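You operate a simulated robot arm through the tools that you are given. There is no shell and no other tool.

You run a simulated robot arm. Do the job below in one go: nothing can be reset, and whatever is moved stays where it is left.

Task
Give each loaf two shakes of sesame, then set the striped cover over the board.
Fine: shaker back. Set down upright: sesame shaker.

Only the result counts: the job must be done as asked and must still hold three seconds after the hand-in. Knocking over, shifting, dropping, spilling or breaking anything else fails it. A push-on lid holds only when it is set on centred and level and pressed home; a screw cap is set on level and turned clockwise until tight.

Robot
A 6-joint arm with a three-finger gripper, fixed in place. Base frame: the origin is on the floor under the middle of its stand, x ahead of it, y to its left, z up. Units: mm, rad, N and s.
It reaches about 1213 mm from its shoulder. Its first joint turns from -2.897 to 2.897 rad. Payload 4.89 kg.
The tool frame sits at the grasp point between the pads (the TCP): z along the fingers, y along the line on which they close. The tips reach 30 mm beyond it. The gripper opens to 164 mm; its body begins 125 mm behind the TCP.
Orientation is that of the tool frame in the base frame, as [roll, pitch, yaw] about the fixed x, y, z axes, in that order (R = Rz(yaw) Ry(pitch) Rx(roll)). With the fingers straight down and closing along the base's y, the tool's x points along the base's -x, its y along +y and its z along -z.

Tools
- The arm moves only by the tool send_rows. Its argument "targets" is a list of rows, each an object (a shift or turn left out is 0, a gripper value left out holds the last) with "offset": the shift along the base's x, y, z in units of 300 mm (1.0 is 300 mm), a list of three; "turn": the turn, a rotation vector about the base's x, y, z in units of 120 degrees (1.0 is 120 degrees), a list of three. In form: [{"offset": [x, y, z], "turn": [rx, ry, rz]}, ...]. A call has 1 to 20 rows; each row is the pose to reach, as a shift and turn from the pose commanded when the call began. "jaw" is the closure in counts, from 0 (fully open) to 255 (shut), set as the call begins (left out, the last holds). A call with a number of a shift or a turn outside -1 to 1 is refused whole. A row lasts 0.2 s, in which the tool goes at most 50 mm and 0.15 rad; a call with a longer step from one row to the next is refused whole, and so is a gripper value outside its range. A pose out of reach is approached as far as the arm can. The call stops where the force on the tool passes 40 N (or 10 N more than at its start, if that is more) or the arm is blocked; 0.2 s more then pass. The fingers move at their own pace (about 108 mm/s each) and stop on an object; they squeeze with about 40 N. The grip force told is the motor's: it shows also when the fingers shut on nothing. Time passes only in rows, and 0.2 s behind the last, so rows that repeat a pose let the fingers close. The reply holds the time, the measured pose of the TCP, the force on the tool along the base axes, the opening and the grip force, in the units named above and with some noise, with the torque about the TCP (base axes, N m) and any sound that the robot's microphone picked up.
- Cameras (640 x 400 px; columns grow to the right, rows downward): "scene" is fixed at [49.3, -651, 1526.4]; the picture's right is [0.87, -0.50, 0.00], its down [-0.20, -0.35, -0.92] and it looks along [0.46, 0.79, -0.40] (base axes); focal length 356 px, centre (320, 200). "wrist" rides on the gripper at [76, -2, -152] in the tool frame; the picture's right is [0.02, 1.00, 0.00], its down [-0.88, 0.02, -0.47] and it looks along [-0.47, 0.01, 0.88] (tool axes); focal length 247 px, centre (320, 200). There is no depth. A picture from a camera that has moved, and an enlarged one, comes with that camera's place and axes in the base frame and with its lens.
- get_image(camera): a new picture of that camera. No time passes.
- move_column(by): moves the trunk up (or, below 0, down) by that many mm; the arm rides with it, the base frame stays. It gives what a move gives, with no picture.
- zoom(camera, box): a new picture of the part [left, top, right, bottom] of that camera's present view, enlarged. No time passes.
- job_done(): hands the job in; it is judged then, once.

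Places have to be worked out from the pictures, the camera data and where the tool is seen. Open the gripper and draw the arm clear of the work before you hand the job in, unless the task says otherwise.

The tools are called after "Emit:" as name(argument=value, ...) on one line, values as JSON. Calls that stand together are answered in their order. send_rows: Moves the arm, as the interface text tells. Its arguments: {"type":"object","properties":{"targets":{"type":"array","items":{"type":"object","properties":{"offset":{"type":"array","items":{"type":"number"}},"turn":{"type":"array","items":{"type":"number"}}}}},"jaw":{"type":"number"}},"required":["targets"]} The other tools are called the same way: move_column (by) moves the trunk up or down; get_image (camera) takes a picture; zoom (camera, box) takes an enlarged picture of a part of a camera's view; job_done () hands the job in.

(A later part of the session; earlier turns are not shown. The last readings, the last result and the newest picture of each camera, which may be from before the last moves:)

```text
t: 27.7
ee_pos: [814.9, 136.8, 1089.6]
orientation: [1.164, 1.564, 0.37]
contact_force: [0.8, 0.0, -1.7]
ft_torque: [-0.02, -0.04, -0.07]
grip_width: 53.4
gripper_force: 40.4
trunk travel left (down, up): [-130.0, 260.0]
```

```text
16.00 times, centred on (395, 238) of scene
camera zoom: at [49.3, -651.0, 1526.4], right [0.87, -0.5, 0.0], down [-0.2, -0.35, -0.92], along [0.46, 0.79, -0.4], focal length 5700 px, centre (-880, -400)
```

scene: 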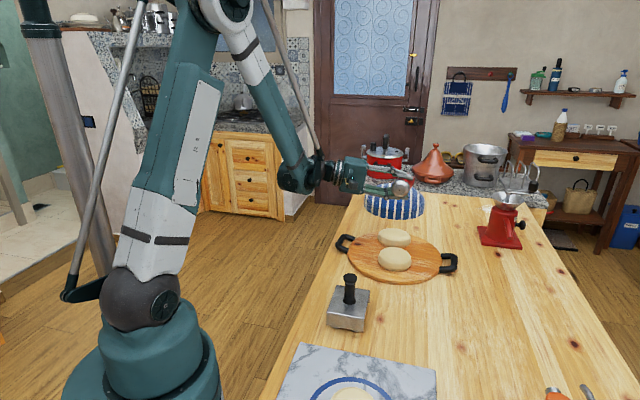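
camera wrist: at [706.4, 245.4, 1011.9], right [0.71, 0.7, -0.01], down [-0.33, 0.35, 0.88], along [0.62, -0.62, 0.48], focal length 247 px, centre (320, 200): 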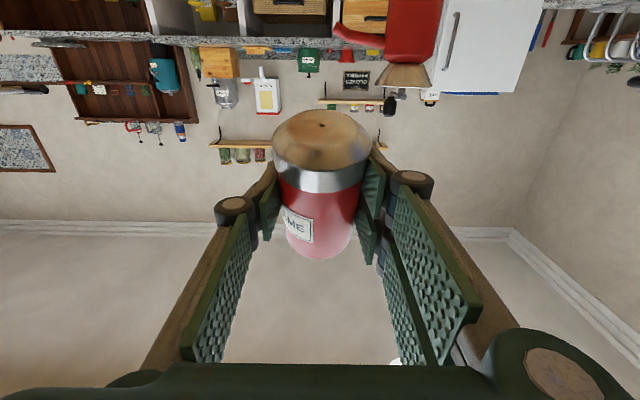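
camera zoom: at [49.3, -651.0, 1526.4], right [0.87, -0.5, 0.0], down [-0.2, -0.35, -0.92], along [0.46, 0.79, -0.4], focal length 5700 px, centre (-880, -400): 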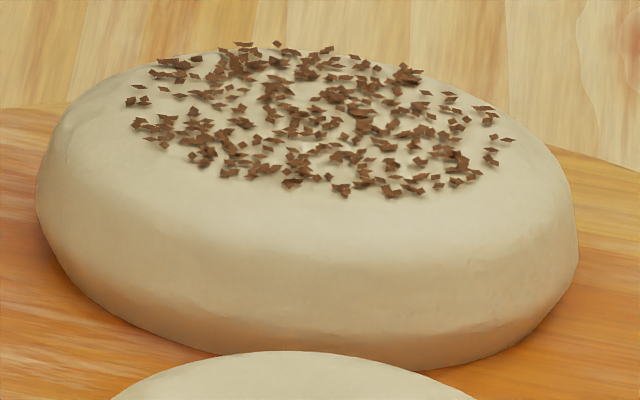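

Density has doubled – two shakes on loaf B. Now I turn the shaker back upright by reversing the same smooth roll.

Emit:
send_rows(targets=[{"offset": [0.0164, 0.0166, 0], "turn": [-0.0472, 0.0477, 0.0118]}, {"offset": [0.0321, 0.0333, 0], "turn": [-0.0945, 0.0955, 0.0237]}, {"offset": [0.0467, 0.0498, 0], "turn": [-0.1417, 0.1432, 0.0355]}, {"offset": [0.0599, 0.0656, 0], "turn": [-0.1889, 0.1909, 0.0473]}, {"offset": [0.0715, 0.0806, 0], "turn": [-0.2361, 0.2386, 0.0592]}, {"offset": [0.0813, 0.0943, 0], "turn": [-0.2834, 0.2864, 0.071]}, {"offset": [0.089, 0.1065, 0], "turn": [-0.3306, 0.3341, 0.0829]}, {"offset": [0.0945, 0.117, 0], "turn": [-0.3778, 0.3818, 0.0947]}, {"offset": [0.0976, 0.1254, 0], "turn": [-0.4251, 0.4295, 0.1065]}, {"offset": [0.0984, 0.1317, 0], "turn": [-0.4723, 0.4773, 0.1184]}, {"offset": [0.0967, 0.1358, 0], "turn": [-0.5195, 0.525, 0.1302]}])

Emit:
zoom(camera="scene", box=[375, 225, 415, 250])

```text
t: 30.1
ee_pos: [843.1, 176.8, 1089.4]
orientation: [-1.742, 0.034, -2.188]
contact_force: [-0.7, -0.5, -2.4]
ft_torque: [-0.05, -0.02, 0.01]
grip_width: 53.1
gripper_force: 40.1
trunk travel left (down, up): [-130.0, 260.0]
```

```text
16.00 times, centred on (395, 238) of scene
camera zoom: at [49.3, -651.0, 1526.4], right [0.87, -0.5, 0.0], down [-0.2, -0.35, -0.92], along [0.46, 0.79, -0.4], focal length 5700 px, centre (-880, -400)
```

zoom: 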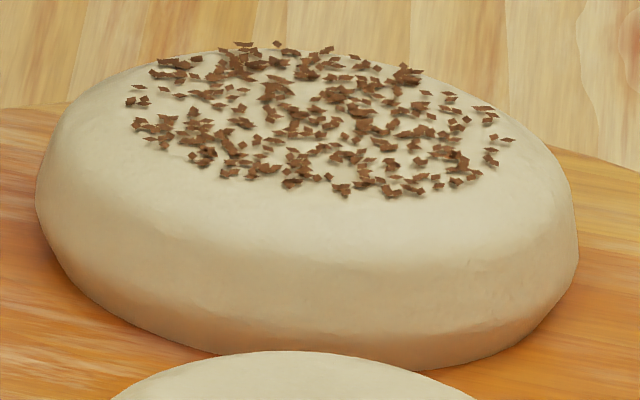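

No further seeds fell. I finish turning the shaker upright.

Emit:
send_rows(targets=[{"offset": [-0.004, 0.0017, 0], "turn": [-0.0472, 0.0477, 0.0118]}, {"offset": [-0.0104, 0.001, 0], "turn": [-0.0945, 0.0955, 0.0237]}, {"offset": [-0.0189, -0.002, 0], "turn": [-0.1417, 0.1432, 0.0355]}, {"offset": [-0.0293, -0.0074, 0], "turn": [-0.1889, 0.1909, 0.0473]}, {"offset": [-0.0416, -0.0149, 0], "turn": [-0.2361, 0.2386, 0.0592]}, {"offset": [-0.0554, -0.0245, 0], "turn": [-0.2834, 0.2864, 0.071]}, {"offset": [-0.0704, -0.036, 0], "turn": [-0.3306, 0.3341, 0.0829]}, {"offset": [-0.0864, -0.0491, 0], "turn": [-0.3778, 0.3818, 0.0947]}, {"offset": [-0.103, -0.0635, 0], "turn": [-0.4251, 0.4295, 0.1065]}, {"offset": [-0.1199, -0.079, 0], "turn": [-0.4723, 0.4773, 0.1184]}, {"offset": [-0.1367, -0.0952, 0], "turn": [-0.5195, 0.525, 0.1302]}])

Emit:
get_image(camera="scene")

```text
t: 32.5
ee_pos: [802.5, 150.3, 1087.9]
orientation: [-3.127, -1.22, -0.805]
contact_force: [0.7, -0.2, -2.5]
ft_torque: [0.02, -0.03, -0.02]
grip_width: 53.2
gripper_force: 39.7
trunk travel left (down, up): [-130.0, 260.0]
```

```text
taken
```

scene: 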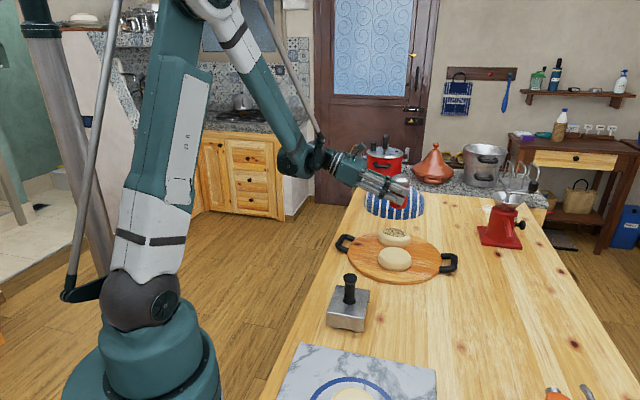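

Upright again at (802.5,150.3). Next I carry it over loaf A (≈719,50).

Emit:
send_rows(targets=[{"offset": [-0.04, -0.0476, 0]}, {"offset": [-0.12, -0.143, 0]}, {"offset": [-0.2, -0.238, 0]}, {"offset": [-0.26, -0.31, 0]}, {"offset": [-0.28, -0.3333, 0]}, {"offset": [-0.28, -0.3333, 0]}])

Emit:
get_image(camera="wrist")

Emit:
get_image(camera="scene")

```text
t: 33.9
ee_pos: [717.9, 49.1, 1090.4]
orientation: [-3.12, -1.218, -0.811]
contact_force: [-0.4, 0.0, -1.9]
ft_torque: [0.06, -0.01, 0.06]
grip_width: 53.0
gripper_force: 40.1
trunk travel left (down, up): [-130.0, 260.0]
```

```text
taken
camera wrist: at [636.4, 132.1, 1213.1], right [-0.7, -0.71, 0.01], down [-0.54, 0.52, -0.66], along [0.46, -0.47, -0.75], focal length 247 px, centre (320, 200)
```

wrist: 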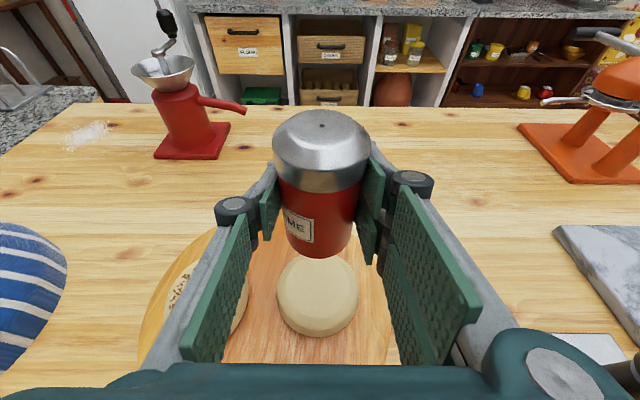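

```text
taken
```

scene: 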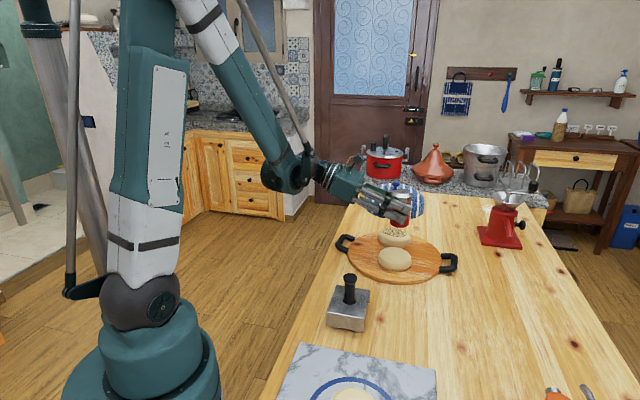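

Loaf A is directly below just as loaf B was. Same roll, first half.

Emit:
send_rows(targets=[{"offset": [0.0168, 0.0162, 0], "turn": [0.0472, -0.0477, -0.0118]}, {"offset": [0.0337, 0.0317, 0], "turn": [0.0945, -0.0955, -0.0237]}, {"offset": [0.0503, 0.0461, 0], "turn": [0.1417, -0.1432, -0.0355]}, {"offset": [0.0663, 0.0592, 0], "turn": [0.1889, -0.1909, -0.0473]}, {"offset": [0.0813, 0.0707, 0], "turn": [0.2361, -0.2386, -0.0592]}, {"offset": [0.0951, 0.0803, 0], "turn": [0.2834, -0.2864, -0.071]}, {"offset": [0.1074, 0.0878, 0], "turn": [0.3306, -0.3341, -0.0829]}, {"offset": [0.1178, 0.0932, 0], "turn": [0.3778, -0.3818, -0.0947]}, {"offset": [0.1263, 0.0962, 0], "turn": [0.4251, -0.4295, -0.1065]}, {"offset": [0.1327, 0.0969, 0], "turn": [0.4723, -0.4773, -0.1184]}, {"offset": [0.1367, 0.0952, 0], "turn": [0.5195, -0.525, -0.1302]}])

Emit:
zoom(camera="scene", box=[300, 130, 460, 290])

```text
t: 36.3
ee_pos: [760.6, 78.5, 1089.2]
orientation: [-1.737, 0.037, -2.189]
contact_force: [0.2, -0.6, -1.8]
ft_torque: [0.04, 0.05, 0.0]
grip_width: 53.1
gripper_force: 40.3
trunk travel left (down, up): [-130.0, 260.0]
```

```text
2.50 times, centred on (380, 210) of scene
camera zoom: at [49.3, -651.0, 1526.4], right [0.87, -0.5, 0.0], down [-0.2, -0.35, -0.92], along [0.46, 0.79, -0.4], focal length 891 px, centre (170, 175)
```

zoom: 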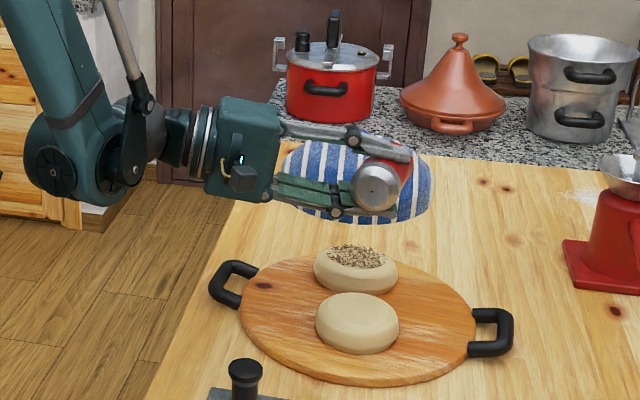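

Half way over loaf A, all in order. Second half of the roll.

Emit:
send_rows(targets=[{"offset": [0.0017, -0.0041, 0], "turn": [0.0472, -0.0477, -0.0118]}, {"offset": [0.0009, -0.0104, 0], "turn": [0.0945, -0.0955, -0.0237]}, {"offset": [-0.0022, -0.0188, 0], "turn": [0.1417, -0.1432, -0.0355]}, {"offset": [-0.0077, -0.0293, 0], "turn": [0.1889, -0.1909, -0.0473]}, {"offset": [-0.0154, -0.0415, 0], "turn": [0.2361, -0.2386, -0.0592]}, {"offset": [-0.0252, -0.0552, 0], "turn": [0.2834, -0.2864, -0.071]}, {"offset": [-0.0368, -0.0702, 0], "turn": [0.3306, -0.3341, -0.0829]}, {"offset": [-0.05, -0.086, 0], "turn": [0.3778, -0.3818, -0.0947]}, {"offset": [-0.0646, -0.1025, 0], "turn": [0.4251, -0.4295, -0.1065]}, {"offset": [-0.0803, -0.1192, 0], "turn": [0.4723, -0.4773, -0.1184]}, {"offset": [-0.0967, -0.1358, 0], "turn": [0.5195, -0.525, -0.1302]}])

Emit:
zoom(camera="scene", box=[340, 170, 440, 280])

Emit:
zoom(camera="scene", box=[375, 242, 415, 275])

```text
t: 38.7
ee_pos: [729.8, 36.9, 1089.9]
orientation: [1.249, 1.561, 0.453]
contact_force: [0.2, -0.4, -1.5]
ft_torque: [0.0, 0.01, 0.01]
grip_width: 53.2
gripper_force: 39.9
trunk travel left (down, up): [-130.0, 260.0]
```

```text
3.64 times, centred on (390, 225) of scene
camera zoom: at [49.3, -651.0, 1526.4], right [0.87, -0.5, 0.0], down [-0.2, -0.35, -0.92], along [0.46, 0.79, -0.4], focal length 1295 px, centre (66, 109)
```

zoom: 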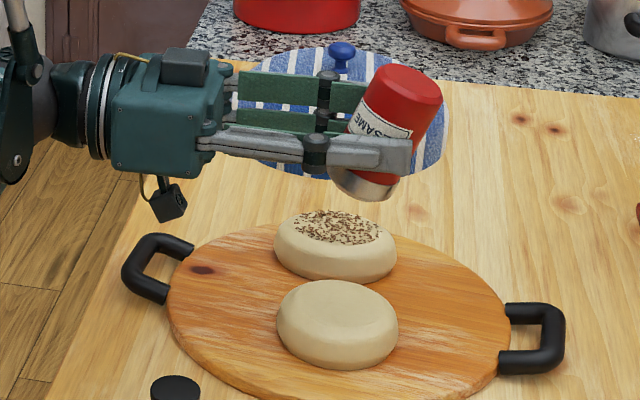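

```text
12.12 times, centred on (395, 258) of scene
camera zoom: at [49.3, -651.0, 1526.4], right [0.87, -0.5, 0.0], down [-0.2, -0.35, -0.92], along [0.46, 0.79, -0.4], focal length 4318 px, centre (-589, -509)
```

zoom: 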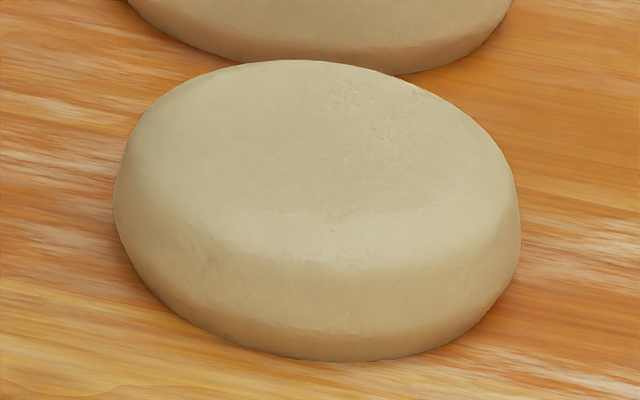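

Cap is above loaf A. First shake on loaf A.

Emit:
send_rows(targets=[{"offset": [0, 0, -0.14]}, {"offset": [0, 0, 0]}, {"offset": [0, 0, 0]}])

Emit:
zoom(camera="scene", box=[375, 242, 415, 275])

```text
t: 39.5
ee_pos: [731.1, 37.4, 1089.1]
orientation: [1.18, 1.564, 0.386]
contact_force: [0.2, 0.3, -1.6]
ft_torque: [-0.05, -0.02, -0.09]
grip_width: 53.3
gripper_force: 39.9
trunk travel left (down, up): [-130.0, 260.0]
```

```text
12.12 times, centred on (395, 258) of scene
camera zoom: at [49.3, -651.0, 1526.4], right [0.87, -0.5, 0.0], down [-0.2, -0.35, -0.92], along [0.46, 0.79, -0.4], focal length 4318 px, centre (-589, -509)
```

zoom: 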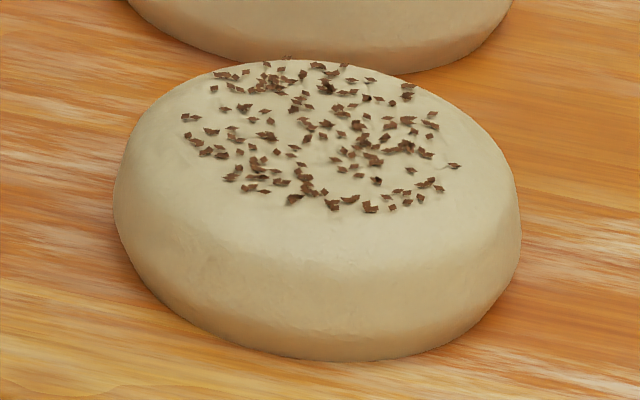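

One shake's worth landed on loaf A. Now the second.

Emit:
send_rows(targets=[{"offset": [0, 0, -0.14]}, {"offset": [0, 0, 0]}, {"offset": [0, 0, 0]}])

Emit:
zoom(camera="scene", box=[375, 242, 415, 275])

```text
t: 40.3
ee_pos: [729.6, 38.7, 1087.9]
orientation: [1.17, 1.566, 0.374]
contact_force: [0.5, 0.5, -1.4]
ft_torque: [-0.04, -0.01, -0.11]
grip_width: 53.0
gripper_force: 39.8
trunk travel left (down, up): [-130.0, 260.0]
```

```text
12.12 times, centred on (395, 258) of scene
camera zoom: at [49.3, -651.0, 1526.4], right [0.87, -0.5, 0.0], down [-0.2, -0.35, -0.92], along [0.46, 0.79, -0.4], focal length 4318 px, centre (-589, -509)
```

zoom: 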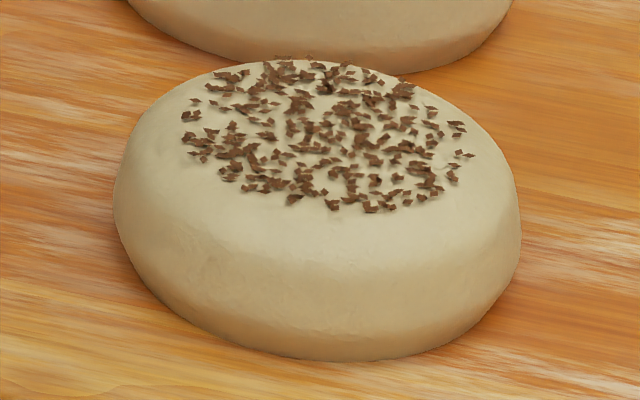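

Both loaves have two shakes each. I turn the shaker back upright with the same reverse roll (first half).

Emit:
send_rows(targets=[{"offset": [0.0164, 0.0166, 0], "turn": [-0.0472, 0.0477, 0.0118]}, {"offset": [0.0321, 0.0333, 0], "turn": [-0.0945, 0.0955, 0.0237]}, {"offset": [0.0467, 0.0498, 0], "turn": [-0.1417, 0.1432, 0.0355]}, {"offset": [0.0599, 0.0656, 0], "turn": [-0.1889, 0.1909, 0.0473]}, {"offset": [0.0715, 0.0806, 0], "turn": [-0.2361, 0.2386, 0.0592]}, {"offset": [0.0813, 0.0943, 0], "turn": [-0.2834, 0.2864, 0.071]}, {"offset": [0.089, 0.1065, 0], "turn": [-0.3306, 0.3341, 0.0829]}, {"offset": [0.0945, 0.117, 0], "turn": [-0.3778, 0.3818, 0.0947]}, {"offset": [0.0976, 0.1254, 0], "turn": [-0.4251, 0.4295, 0.1065]}, {"offset": [0.0984, 0.1317, 0], "turn": [-0.4723, 0.4773, 0.1184]}, {"offset": [0.0967, 0.1358, 0], "turn": [-0.5195, 0.525, 0.1302]}])

```text
t: 42.7
ee_pos: [760.0, 78.5, 1089.5]
orientation: [-1.739, 0.034, -2.187]
contact_force: [-0.6, 0.7, -1.9]
ft_torque: [-0.03, -0.01, -0.04]
grip_width: 53.0
gripper_force: 40.1
trunk travel left (down, up): [-130.0, 260.0]
```

Continuing the second half to fully upright.

Emit:
send_rows(targets=[{"offset": [-0.004, 0.0017, 0], "turn": [-0.0472, 0.0477, 0.0118]}, {"offset": [-0.0104, 0.001, 0], "turn": [-0.0945, 0.0955, 0.0237]}, {"offset": [-0.0189, -0.002, 0], "turn": [-0.1417, 0.1432, 0.0355]}, {"offset": [-0.0293, -0.0074, 0], "turn": [-0.1889, 0.1909, 0.0473]}, {"offset": [-0.0416, -0.0149, 0], "turn": [-0.2361, 0.2386, 0.0592]}, {"offset": [-0.0554, -0.0245, 0], "turn": [-0.2834, 0.2864, 0.071]}, {"offset": [-0.0704, -0.036, 0], "turn": [-0.3306, 0.3341, 0.0829]}, {"offset": [-0.0864, -0.0491, 0], "turn": [-0.3778, 0.3818, 0.0947]}, {"offset": [-0.103, -0.0635, 0], "turn": [-0.4251, 0.4295, 0.1065]}, {"offset": [-0.1199, -0.079, 0], "turn": [-0.4723, 0.4773, 0.1184]}, {"offset": [-0.1367, -0.0952, 0], "turn": [-0.5195, 0.525, 0.1302]}])

Emit:
get_image(camera="wrist")

Emit:
zoom(camera="scene", box=[300, 130, 460, 290])

```text
t: 45.1
ee_pos: [718.8, 48.4, 1089.0]
orientation: [-3.129, -1.218, -0.804]
contact_force: [-1.2, 0.9, -2.7]
ft_torque: [-0.02, 0.02, 0.03]
grip_width: 53.3
gripper_force: 39.9
trunk travel left (down, up): [-130.0, 260.0]
```

```text
taken
camera wrist: at [636.6, 131.9, 1212.3], right [-0.7, -0.71, 0.02], down [-0.54, 0.52, -0.66], along [0.46, -0.48, -0.75], focal length 247 px, centre (320, 200)
```

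wrist: 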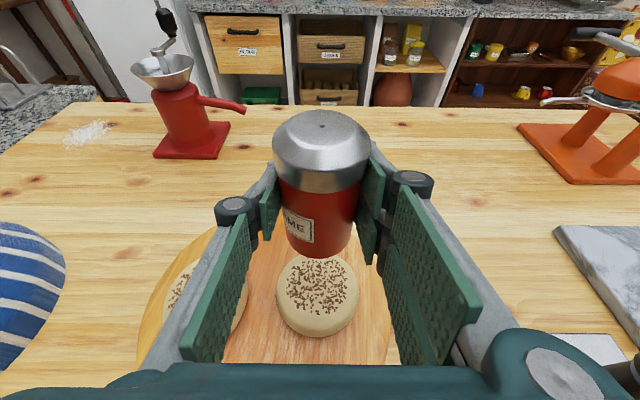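

```text
2.50 times, centred on (380, 210) of scene
camera zoom: at [49.3, -651.0, 1526.4], right [0.87, -0.5, 0.0], down [-0.2, -0.35, -0.92], along [0.46, 0.79, -0.4], focal length 891 px, centre (170, 175)
```

zoom: 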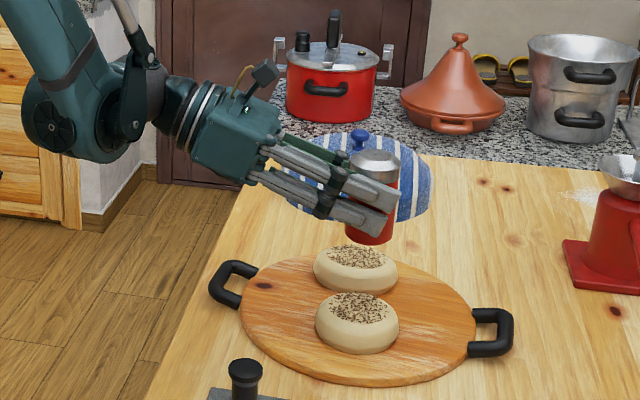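

Shaker upright again, seeds only on the loaves. I retrace the path back to above the shaker's original spot.

Emit:
send_rows(targets=[{"offset": [0.03, 0.063, 0]}, {"offset": [0.08, 0.169, -0.002]}, {"offset": [0.14, 0.295, -0.004]}, {"offset": [0.2, 0.422, -0.006]}, {"offset": [0.26, 0.548, -0.008]}, {"offset": [0.32, 0.675, -0.01]}, {"offset": [0.37, 0.78, -0.011]}, {"offset": [0.405, 0.854, -0.012]}, {"offset": [0.42, 0.8853, -0.013]}, {"offset": [0.42, 0.8853, -0.013]}])

Emit:
send_rows(targets=[{"turn": [0, 0, 0.0677]}, {"turn": [0, 0, 0.1354]}, {"turn": [0, 0, 0.2031]}, {"turn": [0, 0, 0.2708]}, {"turn": [0, 0, 0.3385]}, {"turn": [0, 0, 0.4062]}, {"turn": [0, 0, 0.474]}, {"turn": [0, 0, 0.5417]}, {"turn": [0, 0, 0.5417]}, {"turn": [0, 0, 0.5417]}])

Emit:
get_image(camera="wrist")

Emit:
zoom(camera="scene", box=[300, 130, 460, 290])

```text
t: 47.3
ee_pos: [844.1, 311.6, 1084.2]
orientation: [-3.12, -1.219, -0.808]
contact_force: [1.1, 0.1, -1.8]
ft_torque: [0.02, -0.04, 0.02]
grip_width: 53.1
gripper_force: 39.7
trunk travel left (down, up): [-130.0, 260.0]
```

```text
t: 49.5
ee_pos: [845.1, 314.0, 1086.2]
orientation: [-3.123, -1.22, 0.32]
contact_force: [0.1, -0.2, -2.0]
ft_torque: [-0.02, 0.04, -0.04]
grip_width: 53.2
gripper_force: 39.9
trunk travel left (down, up): [-130.0, 260.0]
```

```text
taken
camera wrist: at [734.2, 276.8, 1208.7], right [0.34, -0.94, 0.01], down [-0.7, -0.26, -0.66], along [0.63, 0.22, -0.75], focal length 247 px, centre (320, 200)
```

wrist: 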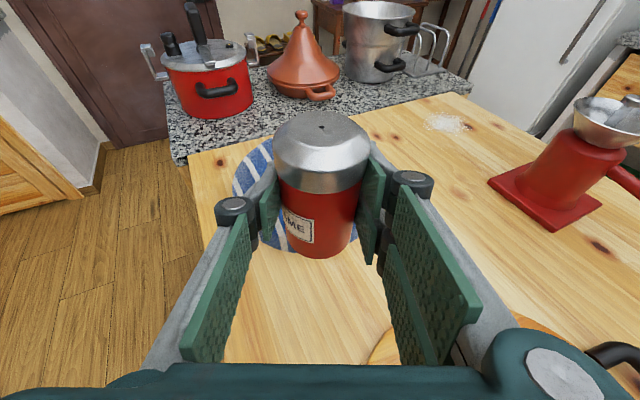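

```text
2.50 times, centred on (380, 210) of scene
camera zoom: at [49.3, -651.0, 1526.4], right [0.87, -0.5, 0.0], down [-0.2, -0.35, -0.92], along [0.46, 0.79, -0.4], focal length 891 px, centre (170, 175)
```

zoom: 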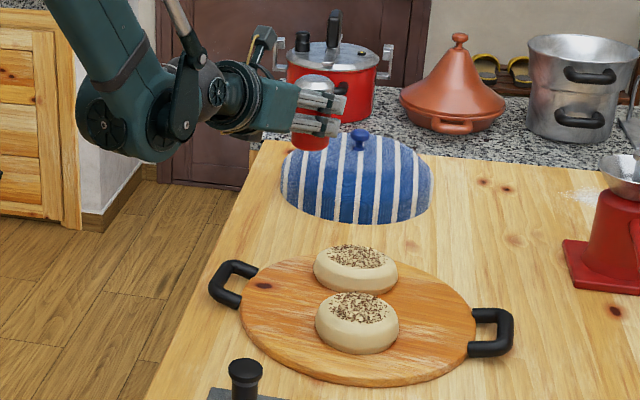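

Same picture as at lift-off, so the shaker has not slipped. I lower it to ~4 mm above the table.

Emit:
send_rows(targets=[{"offset": [0, 0, -0.08]}, {"offset": [0, 0, -0.2]}, {"offset": [0, 0, -0.32]}, {"offset": [0, 0, -0.42]}, {"offset": [0, 0, -0.47]}, {"offset": [0, 0, -0.487]}, {"offset": [0, 0, -0.487]}])

Emit:
zoom(camera="scene", box=[340, 175, 420, 235])

Emit:
get_image(camera="wrist")

```text
t: 51.1
ee_pos: [845.2, 315.7, 939.5]
orientation: [-3.121, -1.221, 0.321]
contact_force: [0.0, 0.3, -1.4]
ft_torque: [0.0, 0.01, 0.01]
grip_width: 53.3
gripper_force: 40.3
trunk travel left (down, up): [-130.0, 260.0]
```

```text
6.67 times, centred on (380, 205) of scene
camera zoom: at [49.3, -651.0, 1526.4], right [0.87, -0.5, 0.0], down [-0.2, -0.35, -0.92], along [0.46, 0.79, -0.4], focal length 2375 px, centre (-80, 167)
```

zoom: 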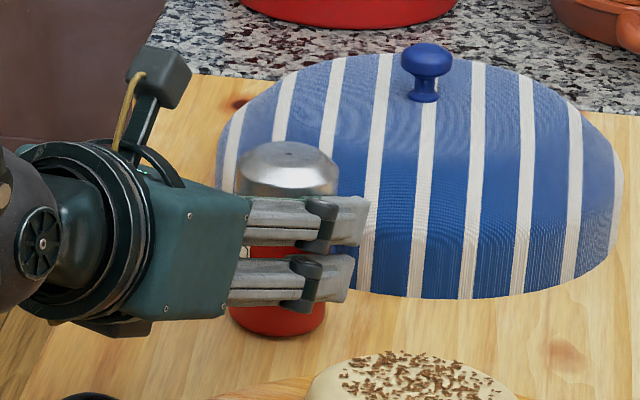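

```text
taken
camera wrist: at [734.2, 277.5, 1063.1], right [0.34, -0.94, 0.01], down [-0.7, -0.26, -0.66], along [0.63, 0.22, -0.75], focal length 247 px, centre (320, 200)
```

wrist: 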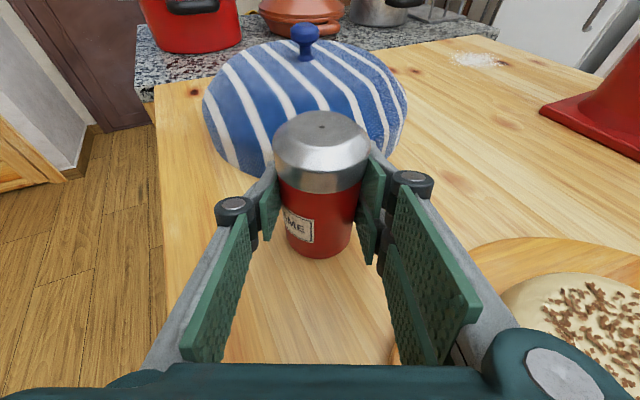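

Free of contact (weight still −1.5 N). I lower in 1 mm steps to touch.

Emit:
send_rows(targets=[{"offset": [0, 0, -0.0033]}, {"offset": [0, 0, -0.0067]}, {"offset": [0, 0, -0.01]}, {"offset": [0, 0, -0.01]}])

```text
t: 52.1
ee_pos: [845.2, 315.1, 938.2]
orientation: [-3.122, -1.221, 0.319]
contact_force: [2.6, 0.4, 15.6]
ft_torque: [-0.35, -0.49, 0.09]
grip_width: 53.1
gripper_force: 40.3
trunk travel left (down, up): [-130.0, 260.0]
```

Contact at 15 N – the shaker stands on the table. I ease up ~1 mm and then open to ~95 mm (cover side has room).

Emit:
send_rows(targets=[{"offset": [0, 0, 0.003]}, {"offset": [0, 0, 0.003]}])

Emit:
send_rows(targets=[{"offset": [0, 0, 0]}, {"offset": [0, 0, 0]}, {"offset": [0, 0, 0]}, {"offset": [0, 0, 0]}], jaw=105)

Emit:
get_image(camera="wrist")

Emit:
zoom(camera="scene", box=[340, 175, 420, 235])

```text
t: 52.7
ee_pos: [843.7, 316.0, 938.9]
orientation: [-3.121, -1.222, 0.319]
contact_force: [-0.1, 1.8, 5.6]
ft_torque: [0.0, -0.16, 0.08]
grip_width: 53.0
gripper_force: 40.1
trunk travel left (down, up): [-130.0, 260.0]
```

```text
t: 53.7
ee_pos: [844.0, 314.0, 937.9]
orientation: [-3.123, -1.219, 0.319]
contact_force: [-0.2, -0.2, -0.1]
ft_torque: [0.0, 0.0, 0.01]
grip_width: 96.4
gripper_force: 0.0
trunk travel left (down, up): [-130.0, 260.0]
```

```text
taken
camera wrist: at [733.8, 276.8, 1060.9], right [0.34, -0.94, 0.01], down [-0.7, -0.26, -0.66], along [0.63, 0.22, -0.75], focal length 247 px, centre (320, 200)
```

wrist: 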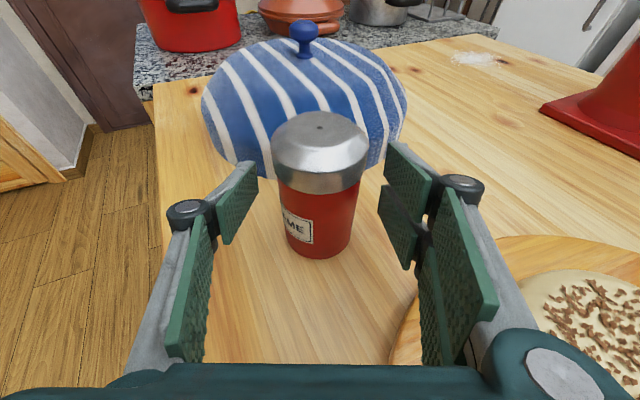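

```text
6.67 times, centred on (380, 205) of scene
camera zoom: at [49.3, -651.0, 1526.4], right [0.87, -0.5, 0.0], down [-0.2, -0.35, -0.92], along [0.46, 0.79, -0.4], focal length 2375 px, centre (-80, 167)
```

zoom: 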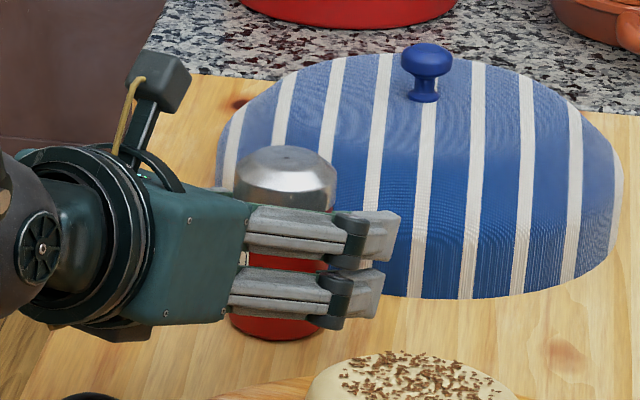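

Shaker stands upright, fingers clear. I withdraw backward along the tool axis and then raise the arm.

Emit:
send_rows(targets=[{"offset": [-0.04, -0.0143, 0.0155]}, {"offset": [-0.118, -0.0422, 0.0457]}, {"offset": [-0.236, -0.0845, 0.0913]}, {"offset": [-0.236, -0.0845, 0.2]}, {"offset": [-0.236, -0.0845, 0.34]}, {"offset": [-0.236, -0.0845, 0.48]}, {"offset": [-0.236, -0.0845, 0.62]}, {"offset": [-0.236, -0.0845, 0.76]}, {"offset": [-0.236, -0.0845, 0.76]}])

Emit:
get_image(camera="scene")

Emit:
get_image(camera="wrist")

```text
t: 55.7
ee_pos: [772.2, 292.0, 1166.3]
orientation: [-3.121, -1.22, 0.324]
contact_force: [0.7, -0.3, 0.3]
ft_torque: [0.01, 0.0, -0.04]
grip_width: 96.9
gripper_force: 0.0
trunk travel left (down, up): [-130.0, 260.0]
```

```text
taken
```

scene: 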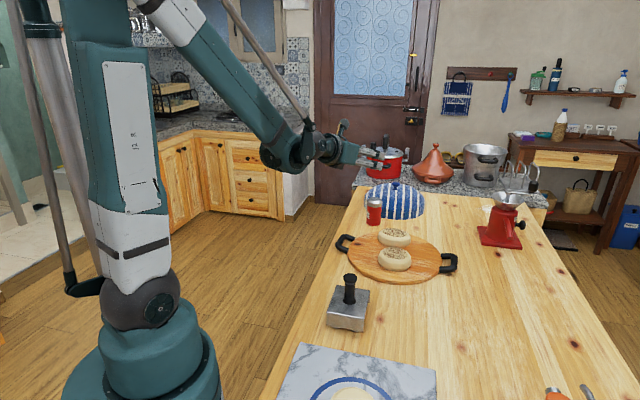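

```text
taken
camera wrist: at [662.4, 252.7, 1288.9], right [0.34, -0.94, 0.01], down [-0.7, -0.27, -0.66], along [0.63, 0.22, -0.75], focal length 247 px, centre (320, 200)
```

wrist: 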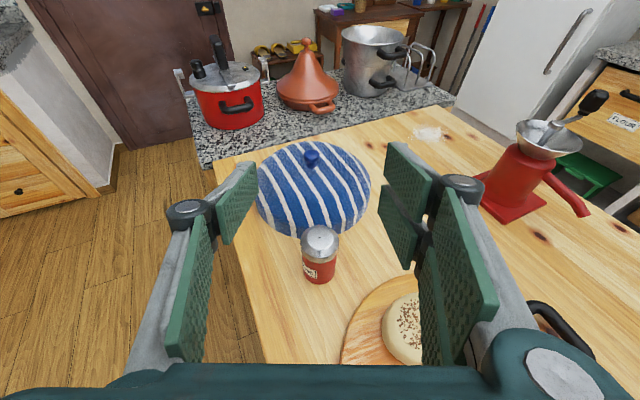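

Shaker is standing where it was. Next the cover: I'll measure its knob in this view first.

Emit:
zoom(camera="wrist", box=[250, 130, 380, 250])

Emit:
zoom(camera="scene", box=[360, 175, 430, 225])

```text
3.33 times, centred on (315, 190) of wrist
camera zoom: at [662.4, 252.7, 1288.9], right [0.34, -0.94, 0.01], down [-0.7, -0.27, -0.66], along [0.63, 0.22, -0.75], focal length 823 px, centre (337, 233)
```

zoom: 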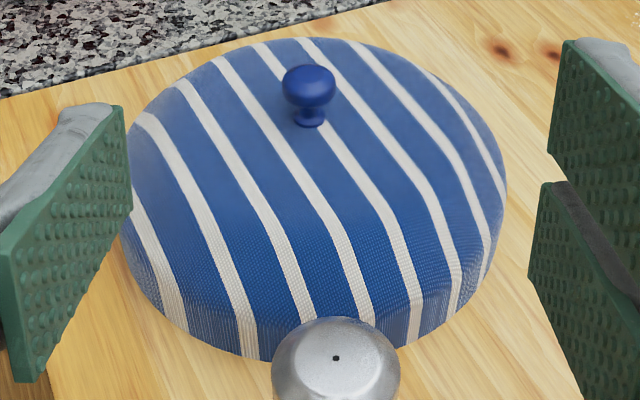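

```text
8.00 times, centred on (395, 200) of scene
camera zoom: at [49.3, -651.0, 1526.4], right [0.87, -0.5, 0.0], down [-0.2, -0.35, -0.92], along [0.46, 0.79, -0.4], focal length 2850 px, centre (-280, 200)
```

zoom: 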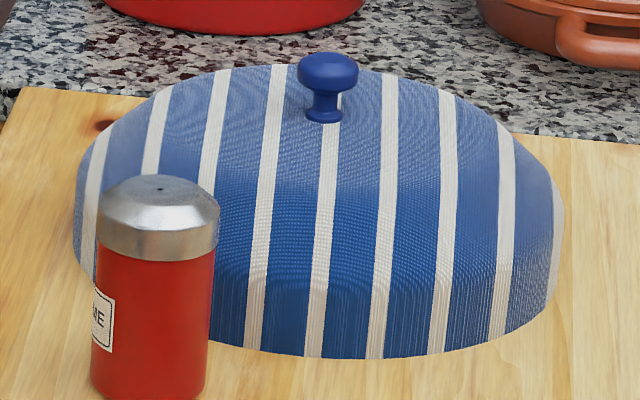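

Knob base ≈(1008,391,970), head ≈33 mm wide and ≈35 mm tall; board centre and loaf midpoint both come out at ≈(763,99). I'll now roll the empty gripper back 120° (away from the joint limit) while rising, then pitch it straight down.

Emit:
send_rows(targets=[{"offset": [0, 0, 0.02], "turn": [0.0632, 0.0226, -0.0244]}, {"offset": [0, 0, 0.04], "turn": [0.1264, 0.0453, -0.0489]}, {"offset": [0, 0, 0.06], "turn": [0.1896, 0.0679, -0.0733]}, {"offset": [0, 0, 0.08], "turn": [0.2529, 0.0906, -0.0977]}, {"offset": [0, 0, 0.1], "turn": [0.3161, 0.1132, -0.1221]}, {"offset": [0, 0, 0.12], "turn": [0.3793, 0.1359, -0.1466]}, {"offset": [0, 0, 0.14], "turn": [0.4425, 0.1585, -0.171]}, {"offset": [0, 0, 0.16], "turn": [0.5057, 0.1811, -0.1954]}, {"offset": [0, 0, 0.18], "turn": [0.5689, 0.2038, -0.2199]}, {"offset": [0, 0, 0.2], "turn": [0.6321, 0.2264, -0.2443]}, {"offset": [0, 0, 0.22], "turn": [0.6954, 0.2491, -0.2687]}, {"offset": [0, 0, 0.24], "turn": [0.7586, 0.2717, -0.2931]}, {"offset": [0, 0, 0.26], "turn": [0.8218, 0.2944, -0.3176]}, {"offset": [0, 0, 0.28], "turn": [0.885, 0.317, -0.342]}, {"offset": [0, 0, 0.28], "turn": [0.885, 0.317, -0.342]}])

Emit:
get_image(camera="scene")

```text
t: 58.9
ee_pos: [774.5, 288.7, 1248.7]
orientation: [-1.967, 0.499, -1.422]
contact_force: [-0.2, 1.1, 0.5]
ft_torque: [-0.01, 0.0, -0.02]
grip_width: 96.6
gripper_force: 0.0
trunk travel left (down, up): [-130.0, 260.0]
```

```text
taken
```

scene: 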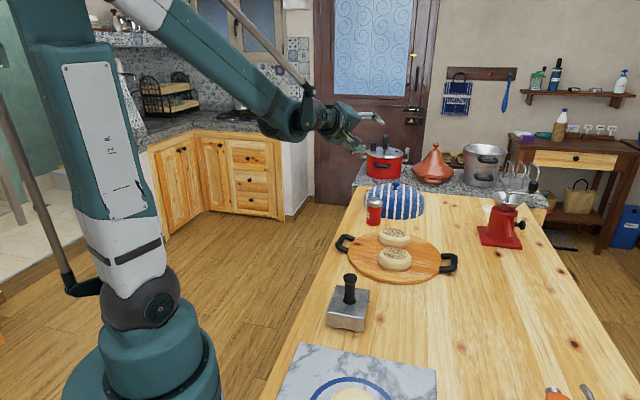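

Rolled without trouble. Now pitching down to vertical.

Emit:
send_rows(targets=[{"turn": [-0.0197, 0.0549, 0]}, {"turn": [-0.0393, 0.1098, 0]}, {"turn": [-0.059, 0.1648, 0]}, {"turn": [-0.0786, 0.2197, 0]}, {"turn": [-0.0983, 0.2746, 0]}, {"turn": [-0.118, 0.3295, 0]}, {"turn": [-0.1376, 0.3844, 0]}, {"turn": [-0.1573, 0.4394, 0]}, {"turn": [-0.1769, 0.4943, 0]}, {"turn": [-0.1966, 0.5492, 0]}, {"turn": [-0.1966, 0.5492, 0]}])

Emit:
get_image(camera="wrist")

```text
t: 61.3
ee_pos: [772.9, 289.9, 1249.6]
orientation: [-3.141, 0.002, -1.758]
contact_force: [0.9, 0.6, -0.3]
ft_torque: [-0.02, 0.11, 0.02]
grip_width: 96.4
gripper_force: 0.1
trunk travel left (down, up): [-130.0, 260.0]
```

```text
taken
camera wrist: at [761.1, 213.7, 1400.8], right [-0.99, 0.17, 0.0], down [0.14, 0.87, 0.48], along [0.08, 0.47, -0.88], focal length 247 px, centre (320, 200)
```

wrist: 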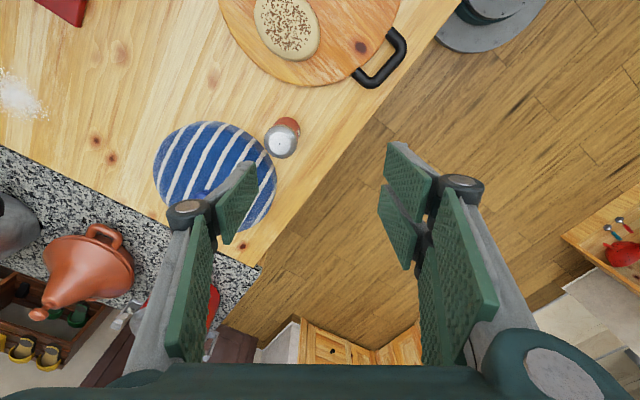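

Tool points straight down (yaw −100.7°). Combining views, the loaves centre on ≈(761,100) with tops ≈923, matching the board centre. Now I move above the cover's knob at TCP z≈1110 with jaws at ~75 mm.

Emit:
send_rows(targets=[{"offset": [0.06, 0.026, -0.03]}, {"offset": [0.16, 0.069, -0.09]}, {"offset": [0.26, 0.112, -0.15]}, {"offset": [0.36, 0.155, -0.21]}, {"offset": [0.46, 0.199, -0.27]}, {"offset": [0.56, 0.242, -0.33]}, {"offset": [0.66, 0.285, -0.39]}, {"offset": [0.74, 0.319, -0.44]}, {"offset": [0.78, 0.337, -0.467]}, {"offset": [0.78, 0.337, -0.467]}], jaw=138)

Emit:
get_image(camera="wrist")

Emit:
zoom(camera="scene", box=[330, 100, 450, 240])

```text
t: 63.5
ee_pos: [1008.1, 391.3, 1109.3]
orientation: [-3.137, 0.005, -1.757]
contact_force: [0.2, 0.3, -0.2]
ft_torque: [-0.01, 0.03, 0.01]
grip_width: 75.3
gripper_force: 0.0
trunk travel left (down, up): [-130.0, 260.0]
```

```text
taken
camera wrist: at [994.4, 315.2, 1260.7], right [-0.99, 0.17, 0.0], down [0.14, 0.87, 0.48], along [0.08, 0.47, -0.88], focal length 247 px, centre (320, 200)
```

wrist: 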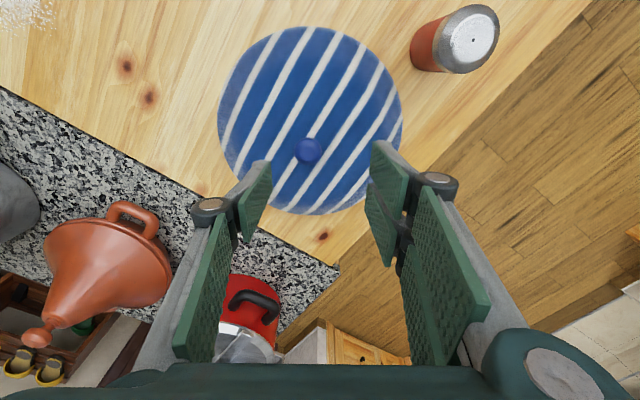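

```text
2.86 times, centred on (390, 170) of scene
camera zoom: at [49.3, -651.0, 1526.4], right [0.87, -0.5, 0.0], down [-0.2, -0.35, -0.92], along [0.46, 0.79, -0.4], focal length 1018 px, centre (120, 286)
```

zoom: 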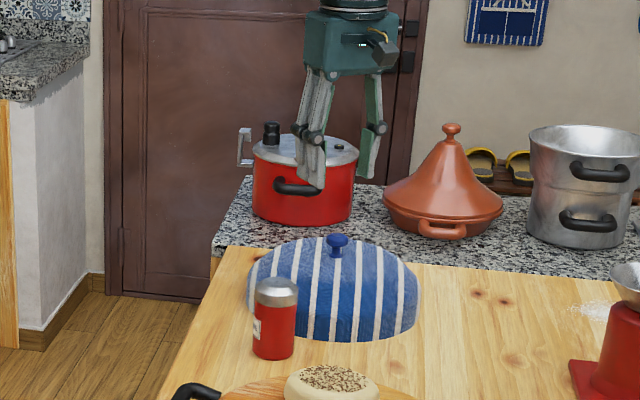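

In reach. The knob appears slightly left of the tool axis in the wrist view, so it's a bit further out in +x. I'll zoom to measure.

Emit:
zoom(camera="wrist", box=[205, 20, 415, 225])

```text
1.95 times, centred on (310, 122) of wrist
camera zoom: at [994.4, 315.2, 1260.7], right [-0.99, 0.17, 0.0], down [0.14, 0.87, 0.48], along [0.08, 0.47, -0.88], focal length 482 px, centre (340, 351)
```

zoom: 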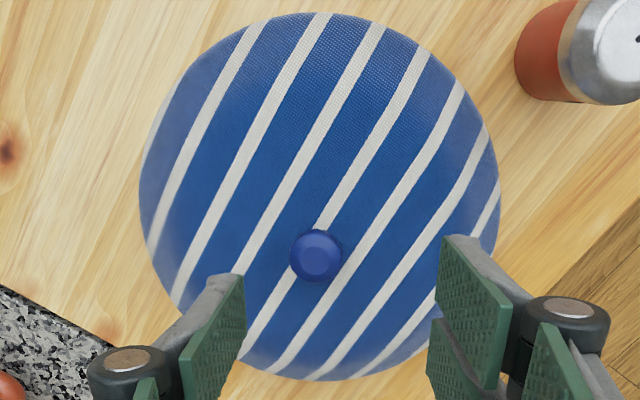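

Knob head reads ≈(1022.5, 396.5). I shift over it and come down to TCP z≈1060, then re-check.

Emit:
send_rows(targets=[{"offset": [0.024, 0.01, -0.03]}, {"offset": [0.048, 0.02, -0.09]}, {"offset": [0.048, 0.02, -0.165]}, {"offset": [0.048, 0.02, -0.165]}])

Emit:
get_image(camera="wrist")

Emit:
zoom(camera="wrist", box=[220, 60, 420, 260])

Emit:
zoom(camera="scene", box=[350, 120, 430, 220])

```text
t: 64.5
ee_pos: [1020.2, 397.4, 1059.1]
orientation: [-3.137, 0.002, -1.759]
contact_force: [0.1, -0.3, -0.5]
ft_torque: [-0.01, 0.02, -0.01]
grip_width: 75.5
gripper_force: 0.1
trunk travel left (down, up): [-130.0, 260.0]
```

```text
taken
camera wrist: at [1007.9, 322.1, 1210.2], right [-0.99, 0.17, 0.0], down [0.14, 0.87, 0.48], along [0.08, 0.47, -0.88], focal length 247 px, centre (320, 200)
```

wrist: 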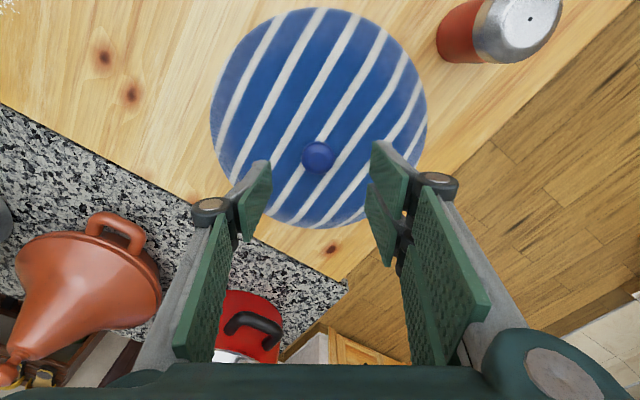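

```text
2.00 times, centred on (320, 160) of wrist
camera zoom: at [1007.9, 322.1, 1210.2], right [-0.99, 0.17, 0.0], down [0.14, 0.87, 0.48], along [0.08, 0.47, -0.88], focal length 494 px, centre (320, 280)
```

zoom: 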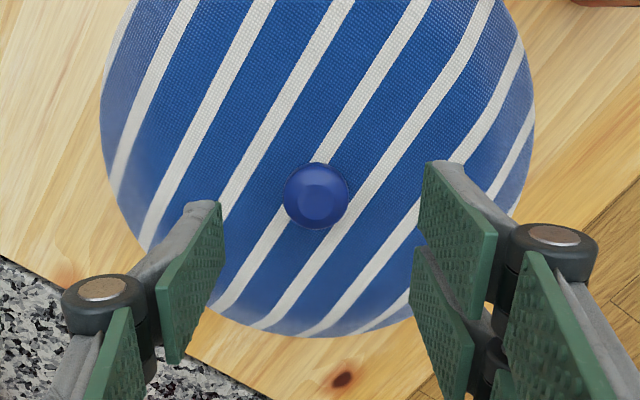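

```text
4.00 times, centred on (390, 170) of scene
camera zoom: at [49.3, -651.0, 1526.4], right [0.87, -0.5, 0.0], down [-0.2, -0.35, -0.92], along [0.46, 0.79, -0.4], focal length 1425 px, centre (40, 320)
```

zoom: 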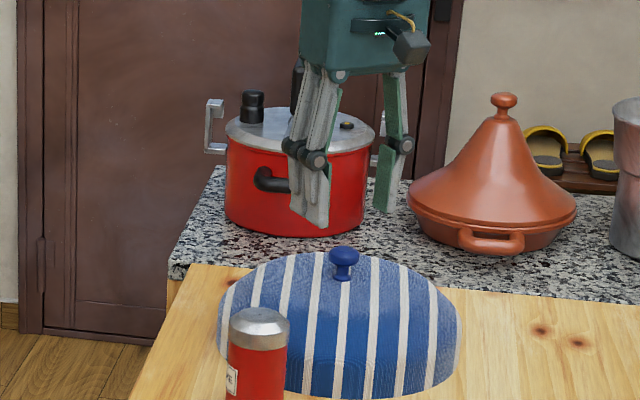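

Knob head ≈(1022.7,396.2), within 2 mm of the tool axis; dome top ≈966. I lower to TCP z≈1005 (tips ≈975) with a small x correction.

Emit:
send_rows(targets=[{"offset": [0.005, 0, -0.06]}, {"offset": [0.005, 0, -0.12]}, {"offset": [0.005, 0, -0.165]}, {"offset": [0.005, 0, -0.18]}, {"offset": [0.005, 0, -0.18]}])

Emit:
zoom(camera="scene", box=[360, 150, 430, 220])

Emit:
get_image(camera="wrist")

```text
t: 65.7
ee_pos: [1022.7, 396.8, 1004.8]
orientation: [-3.137, 0.003, -1.757]
contact_force: [-0.4, -0.4, -0.3]
ft_torque: [-0.01, 0.01, -0.01]
grip_width: 75.4
gripper_force: 0.0
trunk travel left (down, up): [-130.0, 260.0]
```

```text
5.71 times, centred on (395, 185) of scene
camera zoom: at [49.3, -651.0, 1526.4], right [0.87, -0.5, 0.0], down [-0.2, -0.35, -0.92], along [0.46, 0.79, -0.4], focal length 2036 px, centre (-109, 286)
```

zoom: 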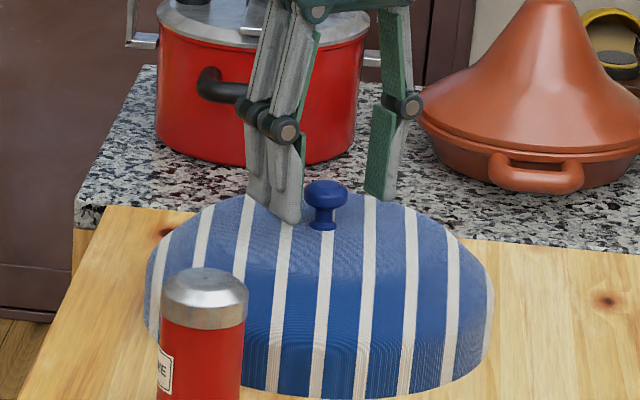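

```text
taken
camera wrist: at [1010.2, 320.7, 1157.1], right [-0.99, 0.17, 0.0], down [0.14, 0.87, 0.48], along [0.08, 0.47, -0.88], focal length 247 px, centre (320, 200)
```

wrist: 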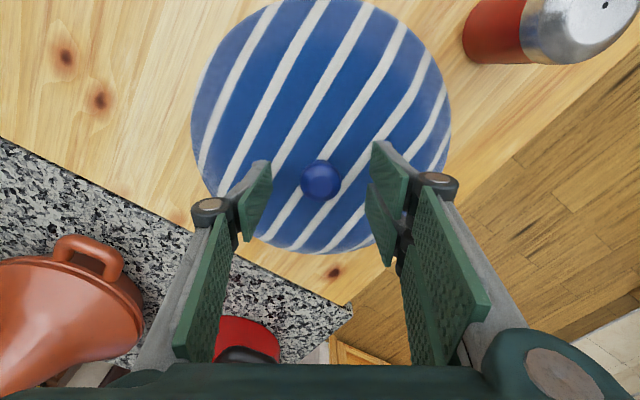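

Fingers straddle the knob centrally; tips are level with the head's lower edge, about 15 mm above the dome. I go down 10 mm more.

Emit:
send_rows(targets=[{"offset": [0, 0, -0.0167]}, {"offset": [0, 0, -0.0333]}, {"offset": [0, 0, -0.0333]}])

Emit:
zoom(camera="scene", box=[375, 165, 415, 205])

```text
t: 66.5
ee_pos: [1024.0, 396.2, 995.3]
orientation: [-3.137, 0.005, -1.756]
contact_force: [-0.7, -0.5, -0.1]
ft_torque: [-0.04, 0.0, -0.01]
grip_width: 75.3
gripper_force: 0.1
trunk travel left (down, up): [-130.0, 260.0]
```

```text
10.00 times, centred on (395, 185) of scene
camera zoom: at [49.3, -651.0, 1526.4], right [0.87, -0.5, 0.0], down [-0.2, -0.35, -0.92], along [0.46, 0.79, -0.4], focal length 3562 px, centre (-430, 350)
```

zoom: 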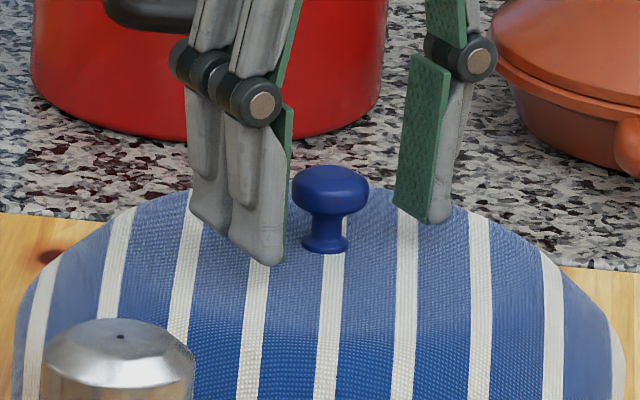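

Tips are ~6 mm above the dome with the pads covering the whole knob head. Closing.

Emit:
send_rows(targets=[{"offset": [0, 0, 0]}, {"offset": [0, 0, 0]}, {"offset": [0, 0, 0]}, {"offset": [0, 0, 0]}, {"offset": [0, 0, 0]}], jaw=255)

Emit:
zoom(camera="scene", box=[355, 160, 435, 230])

Emit:
get_image(camera="wrist")

```text
t: 67.7
ee_pos: [1022.2, 397.4, 996.8]
orientation: [-3.137, 0.004, -1.758]
contact_force: [-0.3, 0.3, -0.3]
ft_torque: [-0.02, 0.0, 0.0]
grip_width: 30.0
gripper_force: 39.8
trunk travel left (down, up): [-130.0, 260.0]
```

```text
5.71 times, centred on (395, 195) of scene
camera zoom: at [49.3, -651.0, 1526.4], right [0.87, -0.5, 0.0], down [-0.2, -0.35, -0.92], along [0.46, 0.79, -0.4], focal length 2036 px, centre (-109, 229)
```

zoom: 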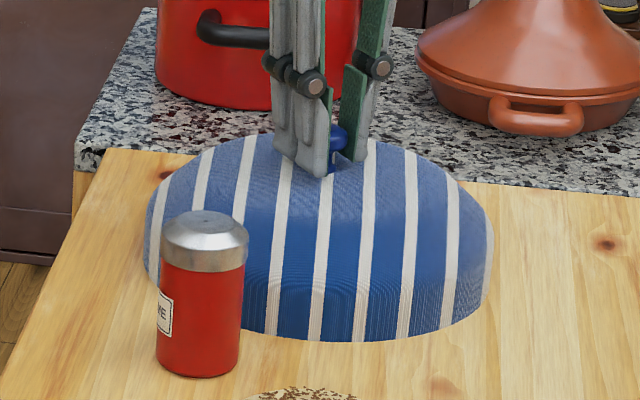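

```text
taken
camera wrist: at [1009.9, 320.6, 1147.4], right [-0.99, 0.17, 0.0], down [0.14, 0.87, 0.48], along [0.08, 0.47, -0.88], focal length 247 px, centre (320, 200)
```

wrist: 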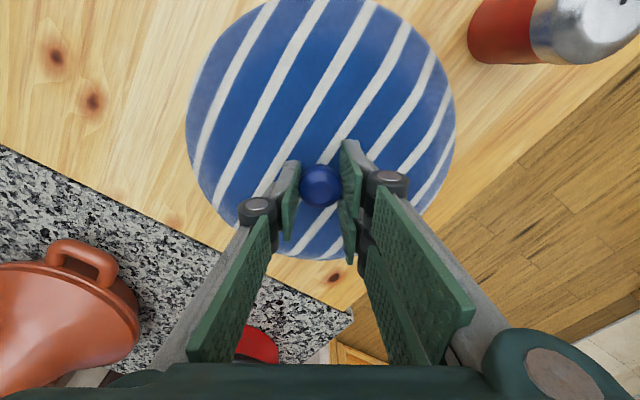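

Knob gripped at 30 mm. To lift straight up without stretching the arm I raise the trunk by 60 mm first and check the hold.

Emit:
move_column(by=60)

Emit:
zoom(camera="scene", box=[335, 130, 455, 240])

```text
t: 68.7
ee_pos: [1022.7, 396.0, 1055.2]
orientation: [-3.138, 0.005, -1.757]
contact_force: [-0.3, 0.3, -1.7]
ft_torque: [0.01, -0.01, 0.01]
grip_width: 29.7
gripper_force: 39.9
trunk travel left (down, up): [-190.0, 200.0]
```

```text
3.64 times, centred on (395, 185) of scene
camera zoom: at [49.3, -651.0, 1526.4], right [0.87, -0.5, 0.0], down [-0.2, -0.35, -0.92], along [0.46, 0.79, -0.4], focal length 1295 px, centre (47, 254)
```

zoom: 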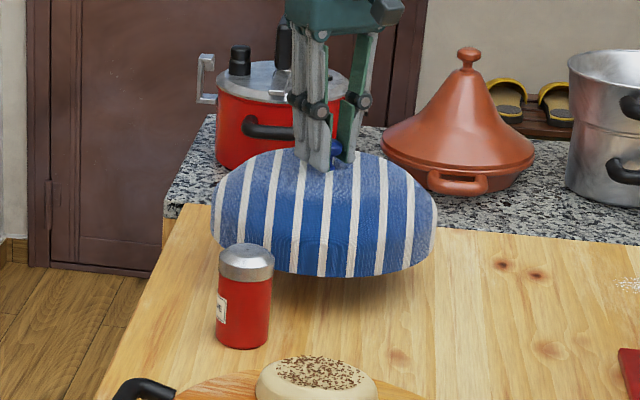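

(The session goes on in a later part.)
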